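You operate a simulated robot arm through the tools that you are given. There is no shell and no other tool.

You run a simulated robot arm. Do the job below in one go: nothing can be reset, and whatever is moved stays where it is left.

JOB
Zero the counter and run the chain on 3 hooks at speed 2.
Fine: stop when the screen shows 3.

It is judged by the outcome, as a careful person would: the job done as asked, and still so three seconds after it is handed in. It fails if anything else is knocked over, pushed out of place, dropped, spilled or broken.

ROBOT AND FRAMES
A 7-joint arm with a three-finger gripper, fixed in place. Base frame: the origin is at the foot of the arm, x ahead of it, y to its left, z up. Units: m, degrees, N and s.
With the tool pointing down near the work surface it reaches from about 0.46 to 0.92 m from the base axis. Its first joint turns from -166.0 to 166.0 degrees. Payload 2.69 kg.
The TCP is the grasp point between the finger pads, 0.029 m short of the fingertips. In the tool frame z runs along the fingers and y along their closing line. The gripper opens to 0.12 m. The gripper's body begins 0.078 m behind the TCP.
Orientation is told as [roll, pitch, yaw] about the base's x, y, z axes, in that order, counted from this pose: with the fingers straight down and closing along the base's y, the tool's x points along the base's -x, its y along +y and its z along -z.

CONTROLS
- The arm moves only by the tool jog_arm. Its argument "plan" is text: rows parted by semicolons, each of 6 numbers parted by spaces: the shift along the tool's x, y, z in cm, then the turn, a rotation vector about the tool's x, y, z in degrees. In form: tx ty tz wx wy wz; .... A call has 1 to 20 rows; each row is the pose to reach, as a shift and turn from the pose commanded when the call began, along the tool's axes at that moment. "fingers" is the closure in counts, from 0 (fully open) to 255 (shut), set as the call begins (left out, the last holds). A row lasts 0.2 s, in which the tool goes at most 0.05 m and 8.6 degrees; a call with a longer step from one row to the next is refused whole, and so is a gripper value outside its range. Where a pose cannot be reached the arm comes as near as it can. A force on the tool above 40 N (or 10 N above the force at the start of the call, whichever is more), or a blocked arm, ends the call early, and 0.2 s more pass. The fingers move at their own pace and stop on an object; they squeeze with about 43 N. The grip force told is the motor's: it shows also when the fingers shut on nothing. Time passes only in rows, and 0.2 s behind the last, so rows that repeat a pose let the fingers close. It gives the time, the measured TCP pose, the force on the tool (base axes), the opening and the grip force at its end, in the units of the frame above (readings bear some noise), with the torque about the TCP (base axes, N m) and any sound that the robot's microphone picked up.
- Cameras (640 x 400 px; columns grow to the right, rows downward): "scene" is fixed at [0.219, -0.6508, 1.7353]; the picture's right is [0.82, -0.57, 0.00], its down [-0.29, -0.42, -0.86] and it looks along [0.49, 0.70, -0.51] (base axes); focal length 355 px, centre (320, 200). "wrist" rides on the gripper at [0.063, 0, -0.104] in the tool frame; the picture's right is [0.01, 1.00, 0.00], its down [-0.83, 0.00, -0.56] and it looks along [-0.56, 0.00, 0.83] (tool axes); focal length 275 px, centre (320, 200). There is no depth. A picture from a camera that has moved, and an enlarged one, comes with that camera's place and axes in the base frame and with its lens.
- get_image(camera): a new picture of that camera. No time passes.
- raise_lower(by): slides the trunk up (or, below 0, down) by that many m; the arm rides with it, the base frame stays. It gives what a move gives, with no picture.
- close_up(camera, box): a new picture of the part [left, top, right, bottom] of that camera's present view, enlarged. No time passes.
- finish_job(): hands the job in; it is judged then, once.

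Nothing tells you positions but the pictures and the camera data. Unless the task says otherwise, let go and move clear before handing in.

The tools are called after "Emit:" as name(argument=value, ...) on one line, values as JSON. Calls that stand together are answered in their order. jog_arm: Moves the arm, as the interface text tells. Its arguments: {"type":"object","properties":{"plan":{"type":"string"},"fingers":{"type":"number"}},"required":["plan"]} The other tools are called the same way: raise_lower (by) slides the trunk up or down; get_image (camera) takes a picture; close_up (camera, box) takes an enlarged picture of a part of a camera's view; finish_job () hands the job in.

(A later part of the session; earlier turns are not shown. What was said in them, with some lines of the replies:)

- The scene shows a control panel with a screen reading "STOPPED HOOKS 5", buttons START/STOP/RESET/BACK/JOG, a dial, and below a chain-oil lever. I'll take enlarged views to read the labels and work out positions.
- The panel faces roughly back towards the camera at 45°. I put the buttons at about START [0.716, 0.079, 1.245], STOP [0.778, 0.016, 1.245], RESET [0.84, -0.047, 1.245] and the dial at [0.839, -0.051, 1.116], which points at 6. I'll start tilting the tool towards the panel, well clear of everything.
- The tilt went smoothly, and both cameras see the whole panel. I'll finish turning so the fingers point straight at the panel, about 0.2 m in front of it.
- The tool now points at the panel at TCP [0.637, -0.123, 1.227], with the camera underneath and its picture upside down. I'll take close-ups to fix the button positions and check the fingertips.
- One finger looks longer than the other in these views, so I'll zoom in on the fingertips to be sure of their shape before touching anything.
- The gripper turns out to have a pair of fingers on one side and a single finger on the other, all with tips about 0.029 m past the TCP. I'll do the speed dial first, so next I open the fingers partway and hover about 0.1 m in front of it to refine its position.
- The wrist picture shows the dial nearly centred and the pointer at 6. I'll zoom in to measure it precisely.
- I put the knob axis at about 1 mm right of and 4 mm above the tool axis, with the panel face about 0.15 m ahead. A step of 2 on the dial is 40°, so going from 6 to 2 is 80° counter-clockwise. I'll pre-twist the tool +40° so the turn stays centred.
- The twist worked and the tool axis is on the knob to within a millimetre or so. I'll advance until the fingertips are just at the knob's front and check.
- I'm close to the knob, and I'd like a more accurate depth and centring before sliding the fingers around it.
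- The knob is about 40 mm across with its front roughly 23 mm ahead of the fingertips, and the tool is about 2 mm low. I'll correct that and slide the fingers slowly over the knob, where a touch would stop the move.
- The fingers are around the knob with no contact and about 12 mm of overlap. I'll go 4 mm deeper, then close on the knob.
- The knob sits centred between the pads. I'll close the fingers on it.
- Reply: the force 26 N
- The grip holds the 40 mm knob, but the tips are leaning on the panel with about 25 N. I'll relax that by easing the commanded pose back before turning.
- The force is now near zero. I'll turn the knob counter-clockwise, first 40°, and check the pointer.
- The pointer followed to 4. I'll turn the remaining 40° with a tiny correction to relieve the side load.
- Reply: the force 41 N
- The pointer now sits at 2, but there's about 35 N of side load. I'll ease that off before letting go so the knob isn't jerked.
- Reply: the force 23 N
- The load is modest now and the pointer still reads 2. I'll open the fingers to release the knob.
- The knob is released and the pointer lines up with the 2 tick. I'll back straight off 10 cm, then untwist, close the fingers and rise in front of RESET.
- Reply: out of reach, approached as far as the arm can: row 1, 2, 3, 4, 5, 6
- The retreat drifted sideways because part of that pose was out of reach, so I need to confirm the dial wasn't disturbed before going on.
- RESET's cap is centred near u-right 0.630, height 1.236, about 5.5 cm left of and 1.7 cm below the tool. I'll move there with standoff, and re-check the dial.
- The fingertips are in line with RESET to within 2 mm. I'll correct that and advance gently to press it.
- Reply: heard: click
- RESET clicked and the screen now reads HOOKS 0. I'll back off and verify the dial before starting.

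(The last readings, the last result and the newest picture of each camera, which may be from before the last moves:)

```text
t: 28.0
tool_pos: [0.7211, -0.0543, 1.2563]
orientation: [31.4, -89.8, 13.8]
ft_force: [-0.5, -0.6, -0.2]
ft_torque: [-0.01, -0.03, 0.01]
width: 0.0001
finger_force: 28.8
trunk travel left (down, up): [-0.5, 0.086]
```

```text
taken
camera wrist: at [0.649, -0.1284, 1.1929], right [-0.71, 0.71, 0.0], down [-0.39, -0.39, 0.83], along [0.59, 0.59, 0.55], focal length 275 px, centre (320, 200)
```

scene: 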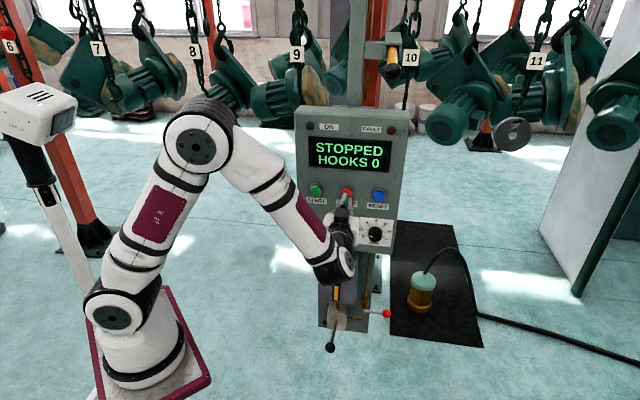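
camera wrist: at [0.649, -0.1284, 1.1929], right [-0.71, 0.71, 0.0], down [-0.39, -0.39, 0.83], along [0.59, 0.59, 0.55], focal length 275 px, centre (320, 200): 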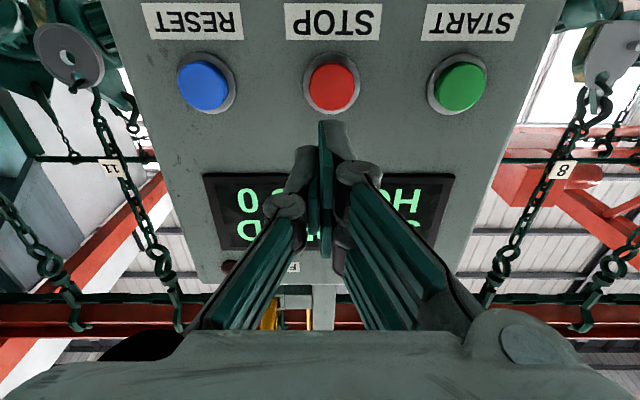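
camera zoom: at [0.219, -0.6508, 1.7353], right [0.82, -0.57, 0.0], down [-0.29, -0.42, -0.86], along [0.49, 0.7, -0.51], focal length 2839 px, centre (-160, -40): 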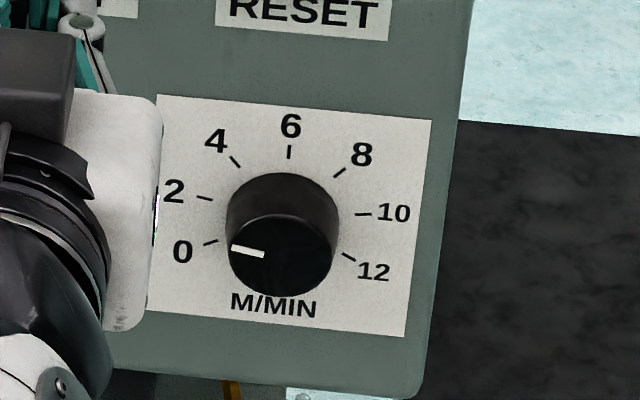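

The dial is clearly visible now. I'll zoom in to check the pointer against the 2 tick before starting.

Emit:
close_up(camera="scene", box=[366, 220, 396, 242])

Emit:
close_up(camera="wrist", box=[150, 0, 520, 240])

```text
16.00 times, centred on (381, 231) of scene
camera zoom: at [0.219, -0.6508, 1.7353], right [0.82, -0.57, 0.0], down [-0.29, -0.42, -0.86], along [0.49, 0.7, -0.51], focal length 5678 px, centre (-656, -296)
```

zoom: 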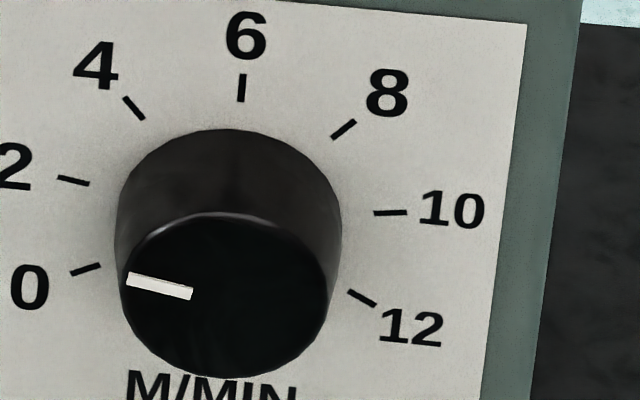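

```text
1.67 times, centred on (335, 120) of wrist
camera zoom: at [0.649, -0.1284, 1.1929], right [-0.71, 0.71, 0.0], down [-0.39, -0.39, 0.83], along [0.59, 0.59, 0.55], focal length 459 px, centre (295, 333)
```

zoom: 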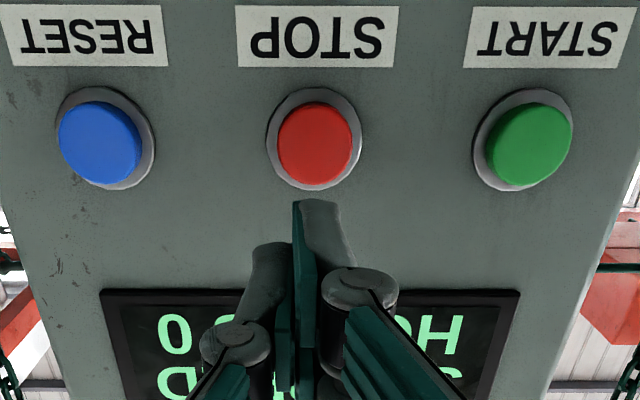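

The pointer is parallel to the 2 tick, so the speed is set to 2, and the counter is at 0. Now I'll move in front of START, about 10 cm left and 2 cm down.

Emit:
jog_arm(plan="0.4 2 0 0 0 0; 0.8 4 0 0 0 0; 1.2 6 0 0 0 0; 1.6 8 0 0 0 0; 2.03 9.95 0 0 0 0; 2.03 9.95 0 0 0 0")

Emit:
get_image(camera="wrist")

Emit:
get_image(camera="scene")

```text
t: 29.4
tool_pos: [0.6526, 0.0161, 1.2372]
orientation: [31.4, -89.9, 13.6]
ft_force: [-0.5, 0.2, -0.3]
ft_torque: [-0.01, -0.04, -0.01]
width: 0.0002
finger_force: 28.7
trunk travel left (down, up): [-0.5, 0.086]
```

```text
taken
camera wrist: at [0.5798, -0.0579, 1.1722], right [-0.71, 0.71, 0.0], down [-0.39, -0.39, 0.83], along [0.59, 0.59, 0.55], focal length 275 px, centre (320, 200)
```

wrist: 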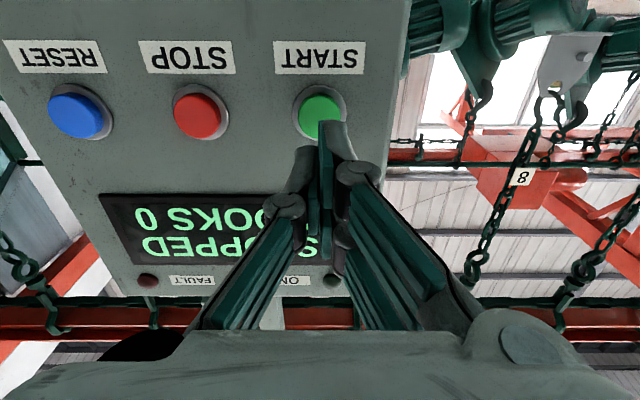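

```text
taken
```

scene: 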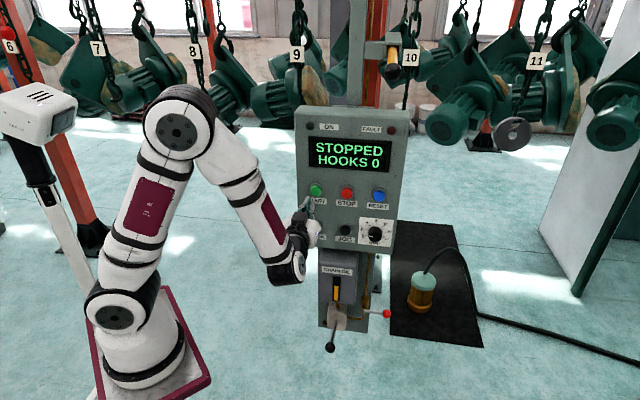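

I'm lined up with START. In one sequence I'll press it, withdraw, and move to hover about 1.5 cm in front of STOP, ready to stop promptly.

Emit:
jog_arm(plan="0.05 0 2 0 0 0; 0.1 0 4 0 0 0; 0.1 0 5.5 0 0 0; 0.1 0 6.3 0 0 0; 0.1 0 6.8 0 0 0; 0.1 0 7.2 0 0 0; 0.1 0 7.6 0 0 0; 0.1 0 7.6 0 0 0; 0.1 0 6 0 0 0; 0.1 0 4.2 0 0 0; 0.1 0 3 0 0 0; 0.1 -2.5 3 0 0 0; 0.1 -5 3 0 0 0; 0.1 -7.5 3 0 0 0; 0.1 -9.1 3 0 0 0; 0.1 -9.1 4.2 0 0 0; 0.1 -9.1 5.4 0 0 0")

Emit:
get_image(camera="scene")

Emit:
get_image(camera="wrist")

```text
t: 33.0
tool_pos: [0.7555, -0.0081, 1.2345]
orientation: [48.2, -89.8, -3.1]
ft_force: [1.0, 0.0, 0.1]
ft_torque: [0.02, 0.0, 0.0]
width: 0.0002
finger_force: 29.3
trunk travel left (down, up): [-0.5, 0.086]
heard: click
```

```text
taken
```

scene: 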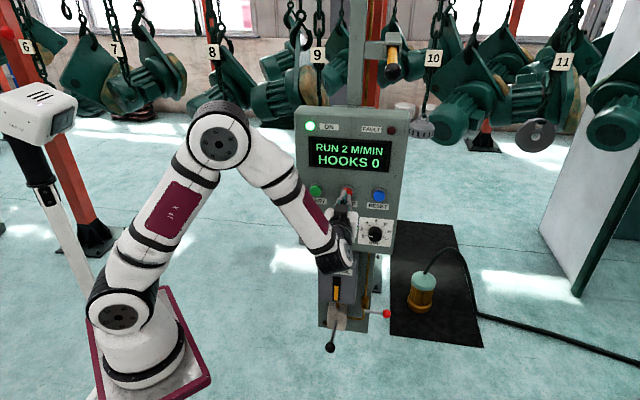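

```text
taken
camera wrist: at [0.6834, -0.0833, 1.1707], right [-0.71, 0.71, 0.0], down [-0.39, -0.39, 0.83], along [0.59, 0.59, 0.56], focal length 275 px, centre (320, 200)
```

wrist: 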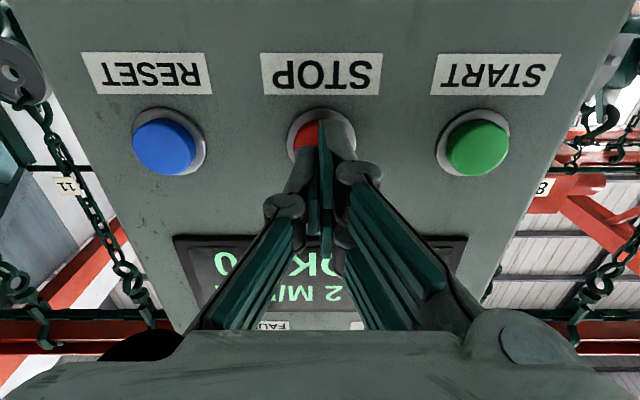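

START clicked and the screen reads "RUN 2 M/MIN, HOOKS 0" with the ON lamp lit. The tool hovers squarely in front of STOP. Hooks are about 10 s apart, so I'll wait and watch the count.

Emit:
jog_arm(plan="0 0 0 0 0 0; 0 0 0 0 0 0; 0 0 0 0 0 0; 0 0 0 0 0 0; 0 0 0 0 0 0; 0 0 0 0 0 0; 0 0 0 0 0 0; 0 0 0 0 0 0; 0 0 0 0 0 0; 0 0 0 0 0 0; 0 0 0 0 0 0; 0 0 0 0 0 0; 0 0 0 0 0 0; 0 0 0 0 0 0; 0 0 0 0 0 0; 0 0 0 0 0 0; 0 0 0 0 0 0; 0 0 0 0 0 0; 0 0 0 0 0 0; 0 0 0 0 0 0")

Emit:
get_image(camera="scene")

```text
t: 37.2
tool_pos: [0.7551, -0.0084, 1.2345]
orientation: [33.9, -89.9, 11.1]
ft_force: [-1.0, -0.6, 0.6]
ft_torque: [-0.01, 0.04, -0.02]
width: 0.0002
finger_force: 28.6
trunk travel left (down, up): [-0.5, 0.086]
```

```text
taken
```

scene: 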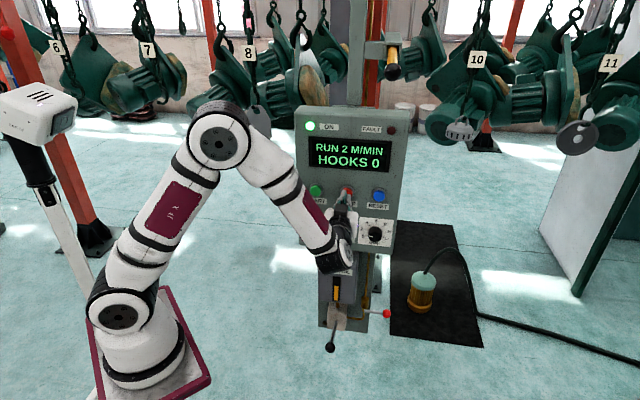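

Still 0; hook 9 is passing behind the post towards the sensor. I keep waiting.

Emit:
jog_arm(plan="0 0 0 0 0 0; 0 0 0 0 0 0; 0 0 0 0 0 0; 0 0 0 0 0 0; 0 0 0 0 0 0; 0 0 0 0 0 0; 0 0 0 0 0 0; 0 0 0 0 0 0; 0 0 0 0 0 0; 0 0 0 0 0 0; 0 0 0 0 0 0; 0 0 0 0 0 0; 0 0 0 0 0 0; 0 0 0 0 0 0; 0 0 0 0 0 0; 0 0 0 0 0 0; 0 0 0 0 0 0; 0 0 0 0 0 0; 0 0 0 0 0 0; 0 0 0 0 0 0")

Emit:
get_image(camera="scene")

```text
t: 41.4
tool_pos: [0.7554, -0.0083, 1.235]
orientation: [34.2, -89.9, 10.9]
ft_force: [-0.4, -0.4, -0.1]
ft_torque: [0.03, -0.01, 0.01]
width: 0.0002
finger_force: 28.8
trunk travel left (down, up): [-0.5, 0.086]
```

```text
taken
```

scene: 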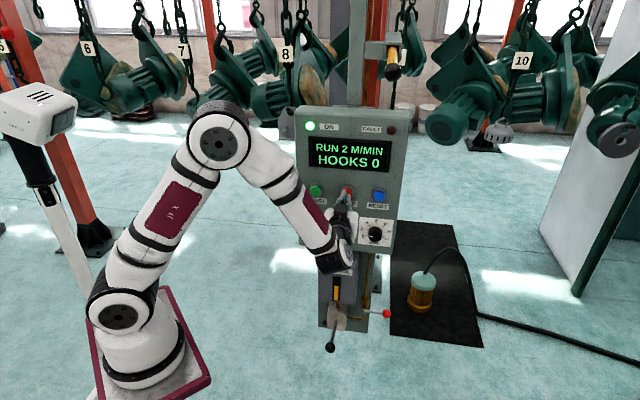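

Hook 9 is right at the sensor. I'll wait in shorter steps to time the first count.

Emit:
jog_arm(plan="0 0 0 0 0 0; 0 0 0 0 0 0; 0 0 0 0 0 0; 0 0 0 0 0 0; 0 0 0 0 0 0; 0 0 0 0 0 0; 0 0 0 0 0 0; 0 0 0 0 0 0")

Emit:
get_image(camera="scene")

```text
t: 43.2
tool_pos: [0.7545, -0.0085, 1.2348]
orientation: [34.2, -89.9, 11.0]
ft_force: [0.7, 0.6, -0.8]
ft_torque: [-0.02, -0.02, -0.01]
width: 0.0003
finger_force: 28.9
trunk travel left (down, up): [-0.5, 0.086]
```

```text
taken
```

scene: 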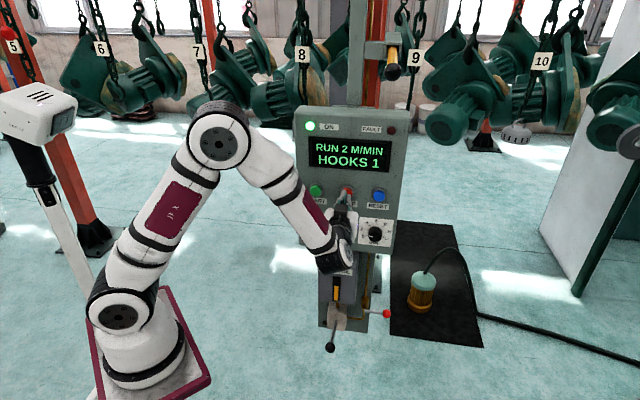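

The count went to 1 at about t=42 s, so I expect 2 near 52.5 s and 3 near 63 s. I'll keep holding.

Emit:
jog_arm(plan="0 0 0 0 0 0; 0 0 0 0 0 0; 0 0 0 0 0 0; 0 0 0 0 0 0; 0 0 0 0 0 0; 0 0 0 0 0 0; 0 0 0 0 0 0; 0 0 0 0 0 0; 0 0 0 0 0 0; 0 0 0 0 0 0; 0 0 0 0 0 0; 0 0 0 0 0 0; 0 0 0 0 0 0; 0 0 0 0 0 0; 0 0 0 0 0 0; 0 0 0 0 0 0; 0 0 0 0 0 0; 0 0 0 0 0 0; 0 0 0 0 0 0; 0 0 0 0 0 0")

Emit:
get_image(camera="scene")

```text
t: 47.4
tool_pos: [0.7565, -0.0094, 1.2334]
orientation: [34.3, -89.9, 10.8]
ft_force: [-0.3, -0.2, -0.2]
ft_torque: [-0.01, -0.04, 0.0]
width: 0.0003
finger_force: 28.9
trunk travel left (down, up): [-0.5, 0.086]
```

```text
taken
```

scene: 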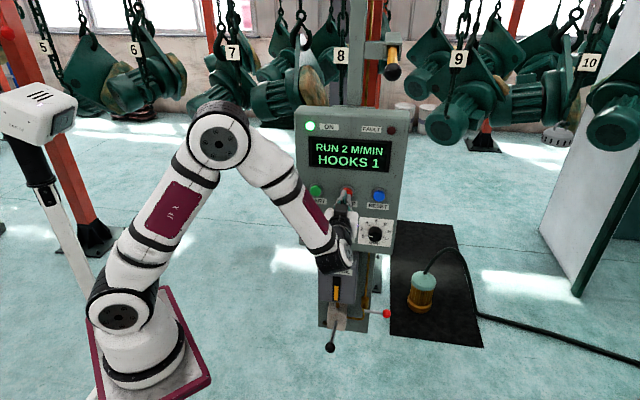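

Screen reads 1 with hook 8 approaching the sensor, so I continue to wait.

Emit:
jog_arm(plan="0 0 0 0 0 0; 0 0 0 0 0 0; 0 0 0 0 0 0; 0 0 0 0 0 0; 0 0 0 0 0 0; 0 0 0 0 0 0; 0 0 0 0 0 0; 0 0 0 0 0 0; 0 0 0 0 0 0; 0 0 0 0 0 0; 0 0 0 0 0 0; 0 0 0 0 0 0; 0 0 0 0 0 0; 0 0 0 0 0 0; 0 0 0 0 0 0; 0 0 0 0 0 0; 0 0 0 0 0 0; 0 0 0 0 0 0; 0 0 0 0 0 0; 0 0 0 0 0 0")

Emit:
get_image(camera="scene")

```text
t: 51.6
tool_pos: [0.7564, -0.0087, 1.2352]
orientation: [34.3, -89.8, 10.7]
ft_force: [0.2, -0.3, 0.4]
ft_torque: [-0.02, -0.02, -0.02]
width: 0.0
finger_force: 28.8
trunk travel left (down, up): [-0.5, 0.086]
```

```text
taken
```

scene: 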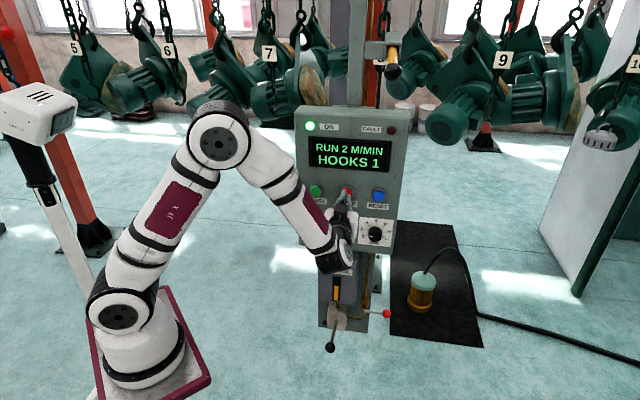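

Hooks are about 12 s apart, so count 2 should come around t=54. I keep holding in front of STOP.

Emit:
jog_arm(plan="0 0 0 0 0 0; 0 0 0 0 0 0; 0 0 0 0 0 0; 0 0 0 0 0 0; 0 0 0 0 0 0; 0 0 0 0 0 0; 0 0 0 0 0 0; 0 0 0 0 0 0; 0 0 0 0 0 0; 0 0 0 0 0 0; 0 0 0 0 0 0; 0 0 0 0 0 0")

Emit:
close_up(camera="scene", box=[220, 0, 460, 180])

```text
t: 54.2
tool_pos: [0.7556, -0.0098, 1.2347]
orientation: [34.0, -89.8, 11.2]
ft_force: [0.1, -0.3, -0.8]
ft_torque: [-0.03, -0.03, 0.01]
width: 0.0
finger_force: 28.8
trunk travel left (down, up): [-0.5, 0.086]
```

```text
2.22 times, centred on (340, 90) of scene
camera zoom: at [0.219, -0.6508, 1.7353], right [0.82, -0.57, 0.0], down [-0.29, -0.42, -0.86], along [0.49, 0.7, -0.51], focal length 789 px, centre (276, 444)
```

zoom: 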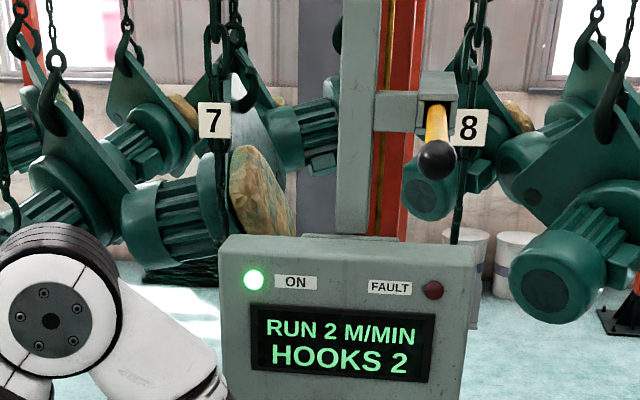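

Count 2 came just before t=54.2, so count 3 is due at about 65.5–66. I'll hold until shortly before then.

Emit:
jog_arm(plan="0 0 0 0 0 0; 0 0 0 0 0 0; 0 0 0 0 0 0; 0 0 0 0 0 0; 0 0 0 0 0 0; 0 0 0 0 0 0; 0 0 0 0 0 0; 0 0 0 0 0 0; 0 0 0 0 0 0; 0 0 0 0 0 0; 0 0 0 0 0 0; 0 0 0 0 0 0; 0 0 0 0 0 0; 0 0 0 0 0 0; 0 0 0 0 0 0; 0 0 0 0 0 0; 0 0 0 0 0 0; 0 0 0 0 0 0; 0 0 0 0 0 0; 0 0 0 0 0 0")

Emit:
get_image(camera="scene")

Emit:
close_up(camera="wrist", box=[220, 60, 420, 220])

```text
t: 58.4
tool_pos: [0.7549, -0.0092, 1.2356]
orientation: [34.1, -89.9, 11.2]
ft_force: [-0.1, 0.6, -0.2]
ft_torque: [0.0, 0.02, 0.03]
width: 0.0
finger_force: 28.5
trunk travel left (down, up): [-0.5, 0.086]
```

```text
taken
```

scene: 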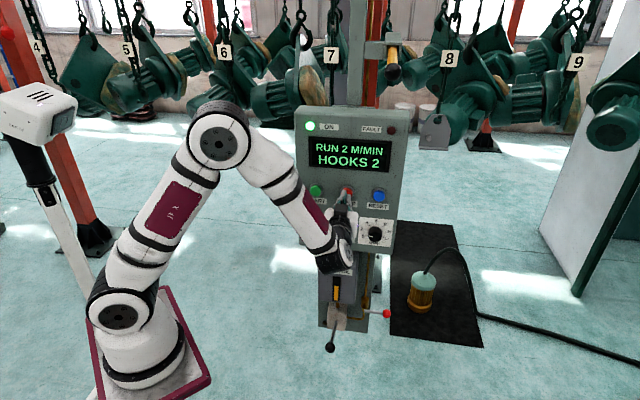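

```text
2.50 times, centred on (320, 140) of wrist
camera zoom: at [0.6833, -0.0832, 1.1707], right [-0.71, 0.71, 0.0], down [-0.39, -0.39, 0.83], along [0.59, 0.59, 0.55], focal length 688 px, centre (320, 350)
```

zoom: 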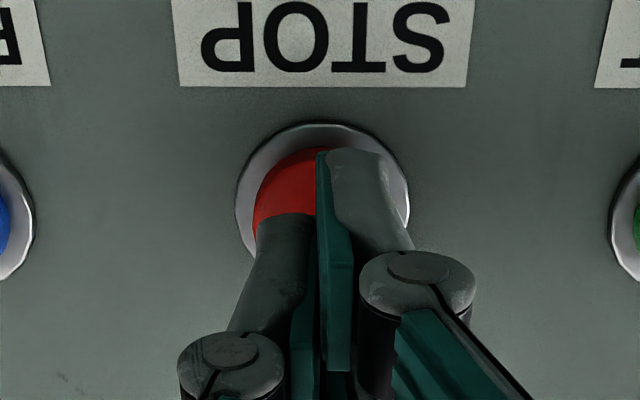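

The screen still reads 2 and the fingers are centred on STOP. I'll wait a few more seconds for hook 7.

Emit:
jog_arm(plan="0 0 0 0 0 0; 0 0 0 0 0 0; 0 0 0 0 0 0; 0 0 0 0 0 0; 0 0 0 0 0 0; 0 0 0 0 0 0; 0 0 0 0 0 0; 0 0 0 0 0 0; 0 0 0 0 0 0; 0 0 0 0 0 0; 0 0 0 0 0 0; 0 0 0 0 0 0; 0 0 0 0 0 0; 0 0 0 0 0 0; 0 0 0 0 0 0; 0 0 0 0 0 0; 0 0 0 0 0 0; 0 0 0 0 0 0; 0 0 0 0 0 0; 0 0 0 0 0 0")

Emit:
close_up(camera="scene", box=[220, 0, 460, 180])

```text
t: 62.6
tool_pos: [0.7557, -0.0093, 1.2345]
orientation: [34.2, -89.9, 10.9]
ft_force: [-0.6, -0.9, -0.3]
ft_torque: [0.01, 0.0, 0.01]
width: 0.0
finger_force: 28.3
trunk travel left (down, up): [-0.5, 0.086]
```

```text
2.22 times, centred on (340, 90) of scene
camera zoom: at [0.219, -0.6508, 1.7353], right [0.82, -0.57, 0.0], down [-0.29, -0.42, -0.86], along [0.49, 0.7, -0.51], focal length 789 px, centre (276, 444)
```

zoom: 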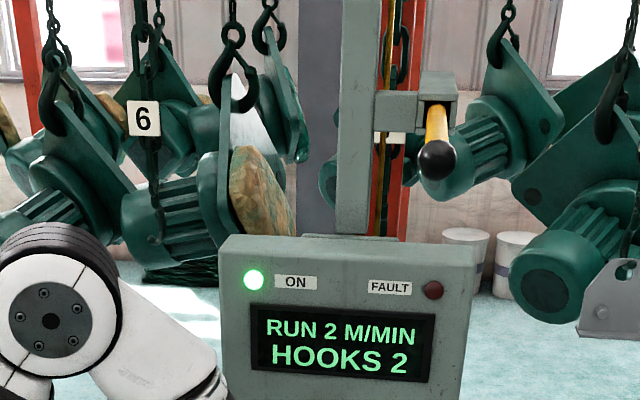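

Hook 7 is nearly at the sensor. I'll take a slightly shorter wait.

Emit:
jog_arm(plan="0 0 0 0 0 0; 0 0 0 0 0 0; 0 0 0 0 0 0; 0 0 0 0 0 0; 0 0 0 0 0 0; 0 0 0 0 0 0; 0 0 0 0 0 0; 0 0 0 0 0 0; 0 0 0 0 0 0; 0 0 0 0 0 0; 0 0 0 0 0 0; 0 0 0 0 0 0; 0 0 0 0 0 0")

Emit:
close_up(camera="scene", box=[220, 0, 460, 180])

```text
t: 65.4
tool_pos: [0.7548, -0.0095, 1.2349]
orientation: [33.9, -89.9, 11.2]
ft_force: [-0.5, -0.1, 1.0]
ft_torque: [-0.02, -0.02, -0.02]
width: 0.0
finger_force: 29.1
trunk travel left (down, up): [-0.5, 0.086]
```

```text
2.22 times, centred on (340, 90) of scene
camera zoom: at [0.219, -0.6508, 1.7353], right [0.82, -0.57, 0.0], down [-0.29, -0.42, -0.86], along [0.49, 0.7, -0.51], focal length 789 px, centre (276, 444)
```

zoom: 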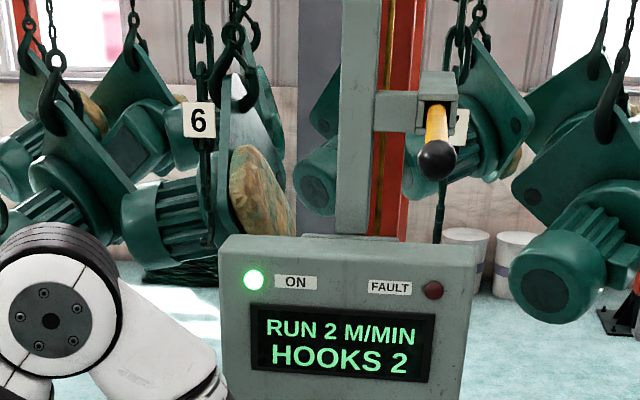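

Still 2, with hook 7 right at the sensor. I'll take one very short wait.

Emit:
jog_arm(plan="0 0 0 0 0 0; 0 0 0 0 0 0; 0 0 0 0 0 0")

Emit:
close_up(camera="scene", box=[220, 0, 460, 180])

```text
t: 66.2
tool_pos: [0.7551, -0.0096, 1.2342]
orientation: [34.1, -89.9, 11.0]
ft_force: [-0.2, -0.4, -0.7]
ft_torque: [0.02, 0.0, -0.05]
width: 0.0
finger_force: 29.0
trunk travel left (down, up): [-0.5, 0.086]
```

```text
2.22 times, centred on (340, 90) of scene
camera zoom: at [0.219, -0.6508, 1.7353], right [0.82, -0.57, 0.0], down [-0.29, -0.42, -0.86], along [0.49, 0.7, -0.51], focal length 789 px, centre (276, 444)
```

zoom: 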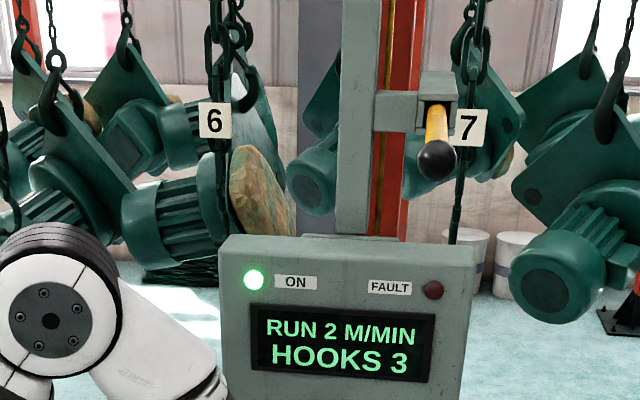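

The screen shows 3, so I press STOP now and withdraw.

Emit:
jog_arm(plan="0 0 0.8 0 0 0; 0 0 1.3 0 0 0; 0 0 1.8 0 0 0; 0 0 2.2 0 0 0; 0 0 2.3 0 0 0; 0 0 1 0 0 0; 0 0 -1 0 0 0; 0 0 -3 0 0 0")

Emit:
get_image(camera="scene")

```text
t: 68.0
tool_pos: [0.7339, -0.0306, 1.2369]
orientation: [22.6, -90.0, 22.5]
ft_force: [-0.1, -0.3, 0.5]
ft_torque: [-0.02, -0.02, -0.01]
width: 0.0
finger_force: 28.6
trunk travel left (down, up): [-0.5, 0.086]
heard: click
```

```text
taken
```

scene: 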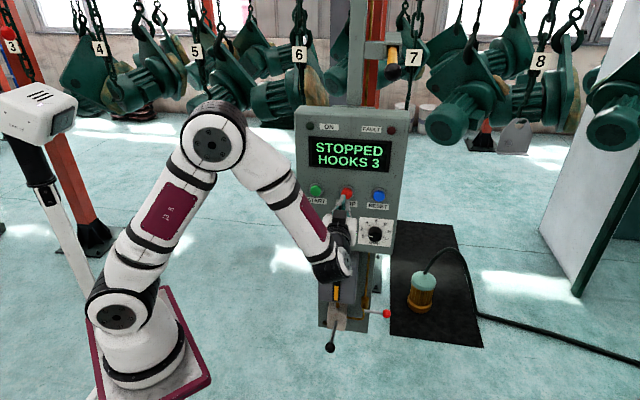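

The screen reads "STOPPED HOOKS 3" and the ON lamp is off. I'll move further clear and confirm it stays that way.

Emit:
jog_arm(plan="0 0 -2 0 0 0; 0 0 -4 0 0 0; 0 0 -6 0 0 0; 0 0 -8 0 0 0; 0 0 -10 0 0 0; 0 0 -10 0 0 0; 0 0 -10 0 0 0; 0 0 -10 0 0 0; 0 0 -10 0 0 0; 0 0 -10 0 0 0; 0 0 -10 0 0 0; 0 0 -10 0 0 0")

Emit:
get_image(camera="scene")

Emit:
close_up(camera="scene", box=[280, 90, 420, 260])

```text
t: 70.6
tool_pos: [0.6642, -0.1011, 1.2349]
orientation: [32.2, -89.9, 12.9]
ft_force: [0.5, -0.1, -0.3]
ft_torque: [0.01, 0.05, -0.01]
width: 0.0
finger_force: 28.6
trunk travel left (down, up): [-0.5, 0.086]
```

```text
taken
```

scene: 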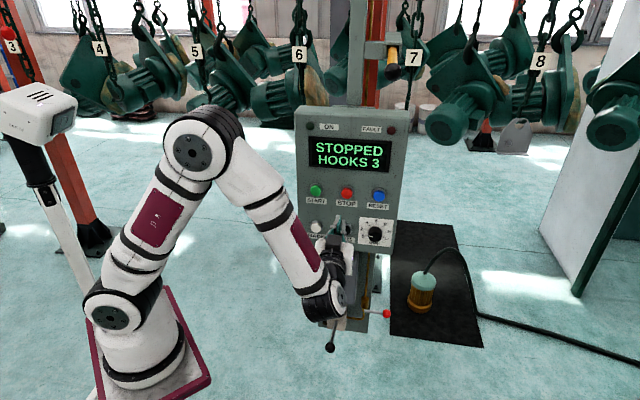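

```text
2.35 times, centred on (350, 175) of scene
camera zoom: at [0.219, -0.6508, 1.7353], right [0.82, -0.57, 0.0], down [-0.29, -0.42, -0.86], along [0.49, 0.7, -0.51], focal length 835 px, centre (249, 259)
```

zoom: 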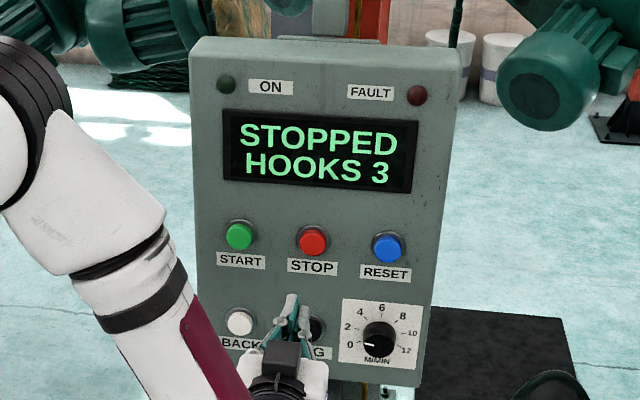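

The screen holds at "STOPPED HOOKS 3", the chain is still, the dial is at 2, and the arm is clear with nothing disturbed. I'm handing in the job.

Emit:
finish_job()

```text
The job is handed in.
```

The job is done and handed in: the counter was zeroed, the chain ran at speed 2, and I stopped it when the screen showed 3. The screen read "STOPPED HOOKS 3" at the last check, about two seconds after stopping.

- **Speed:** I turned the dial from 6 to 2 before starting, and the screen confirmed "RUN 2 M/MIN" while the chain ran.
- **Counter:** RESET took it from 5 to 0 before I pressed START.
- **Stop:** I pressed STOP within about a second of the screen showing 3.

While backing away from the dial, the arm drifted about 5 cm sideways because part of that move was out of reach. I checked afterwards and the dial was still at 2, with nothing else disturbed. The arm is clear of the panel.
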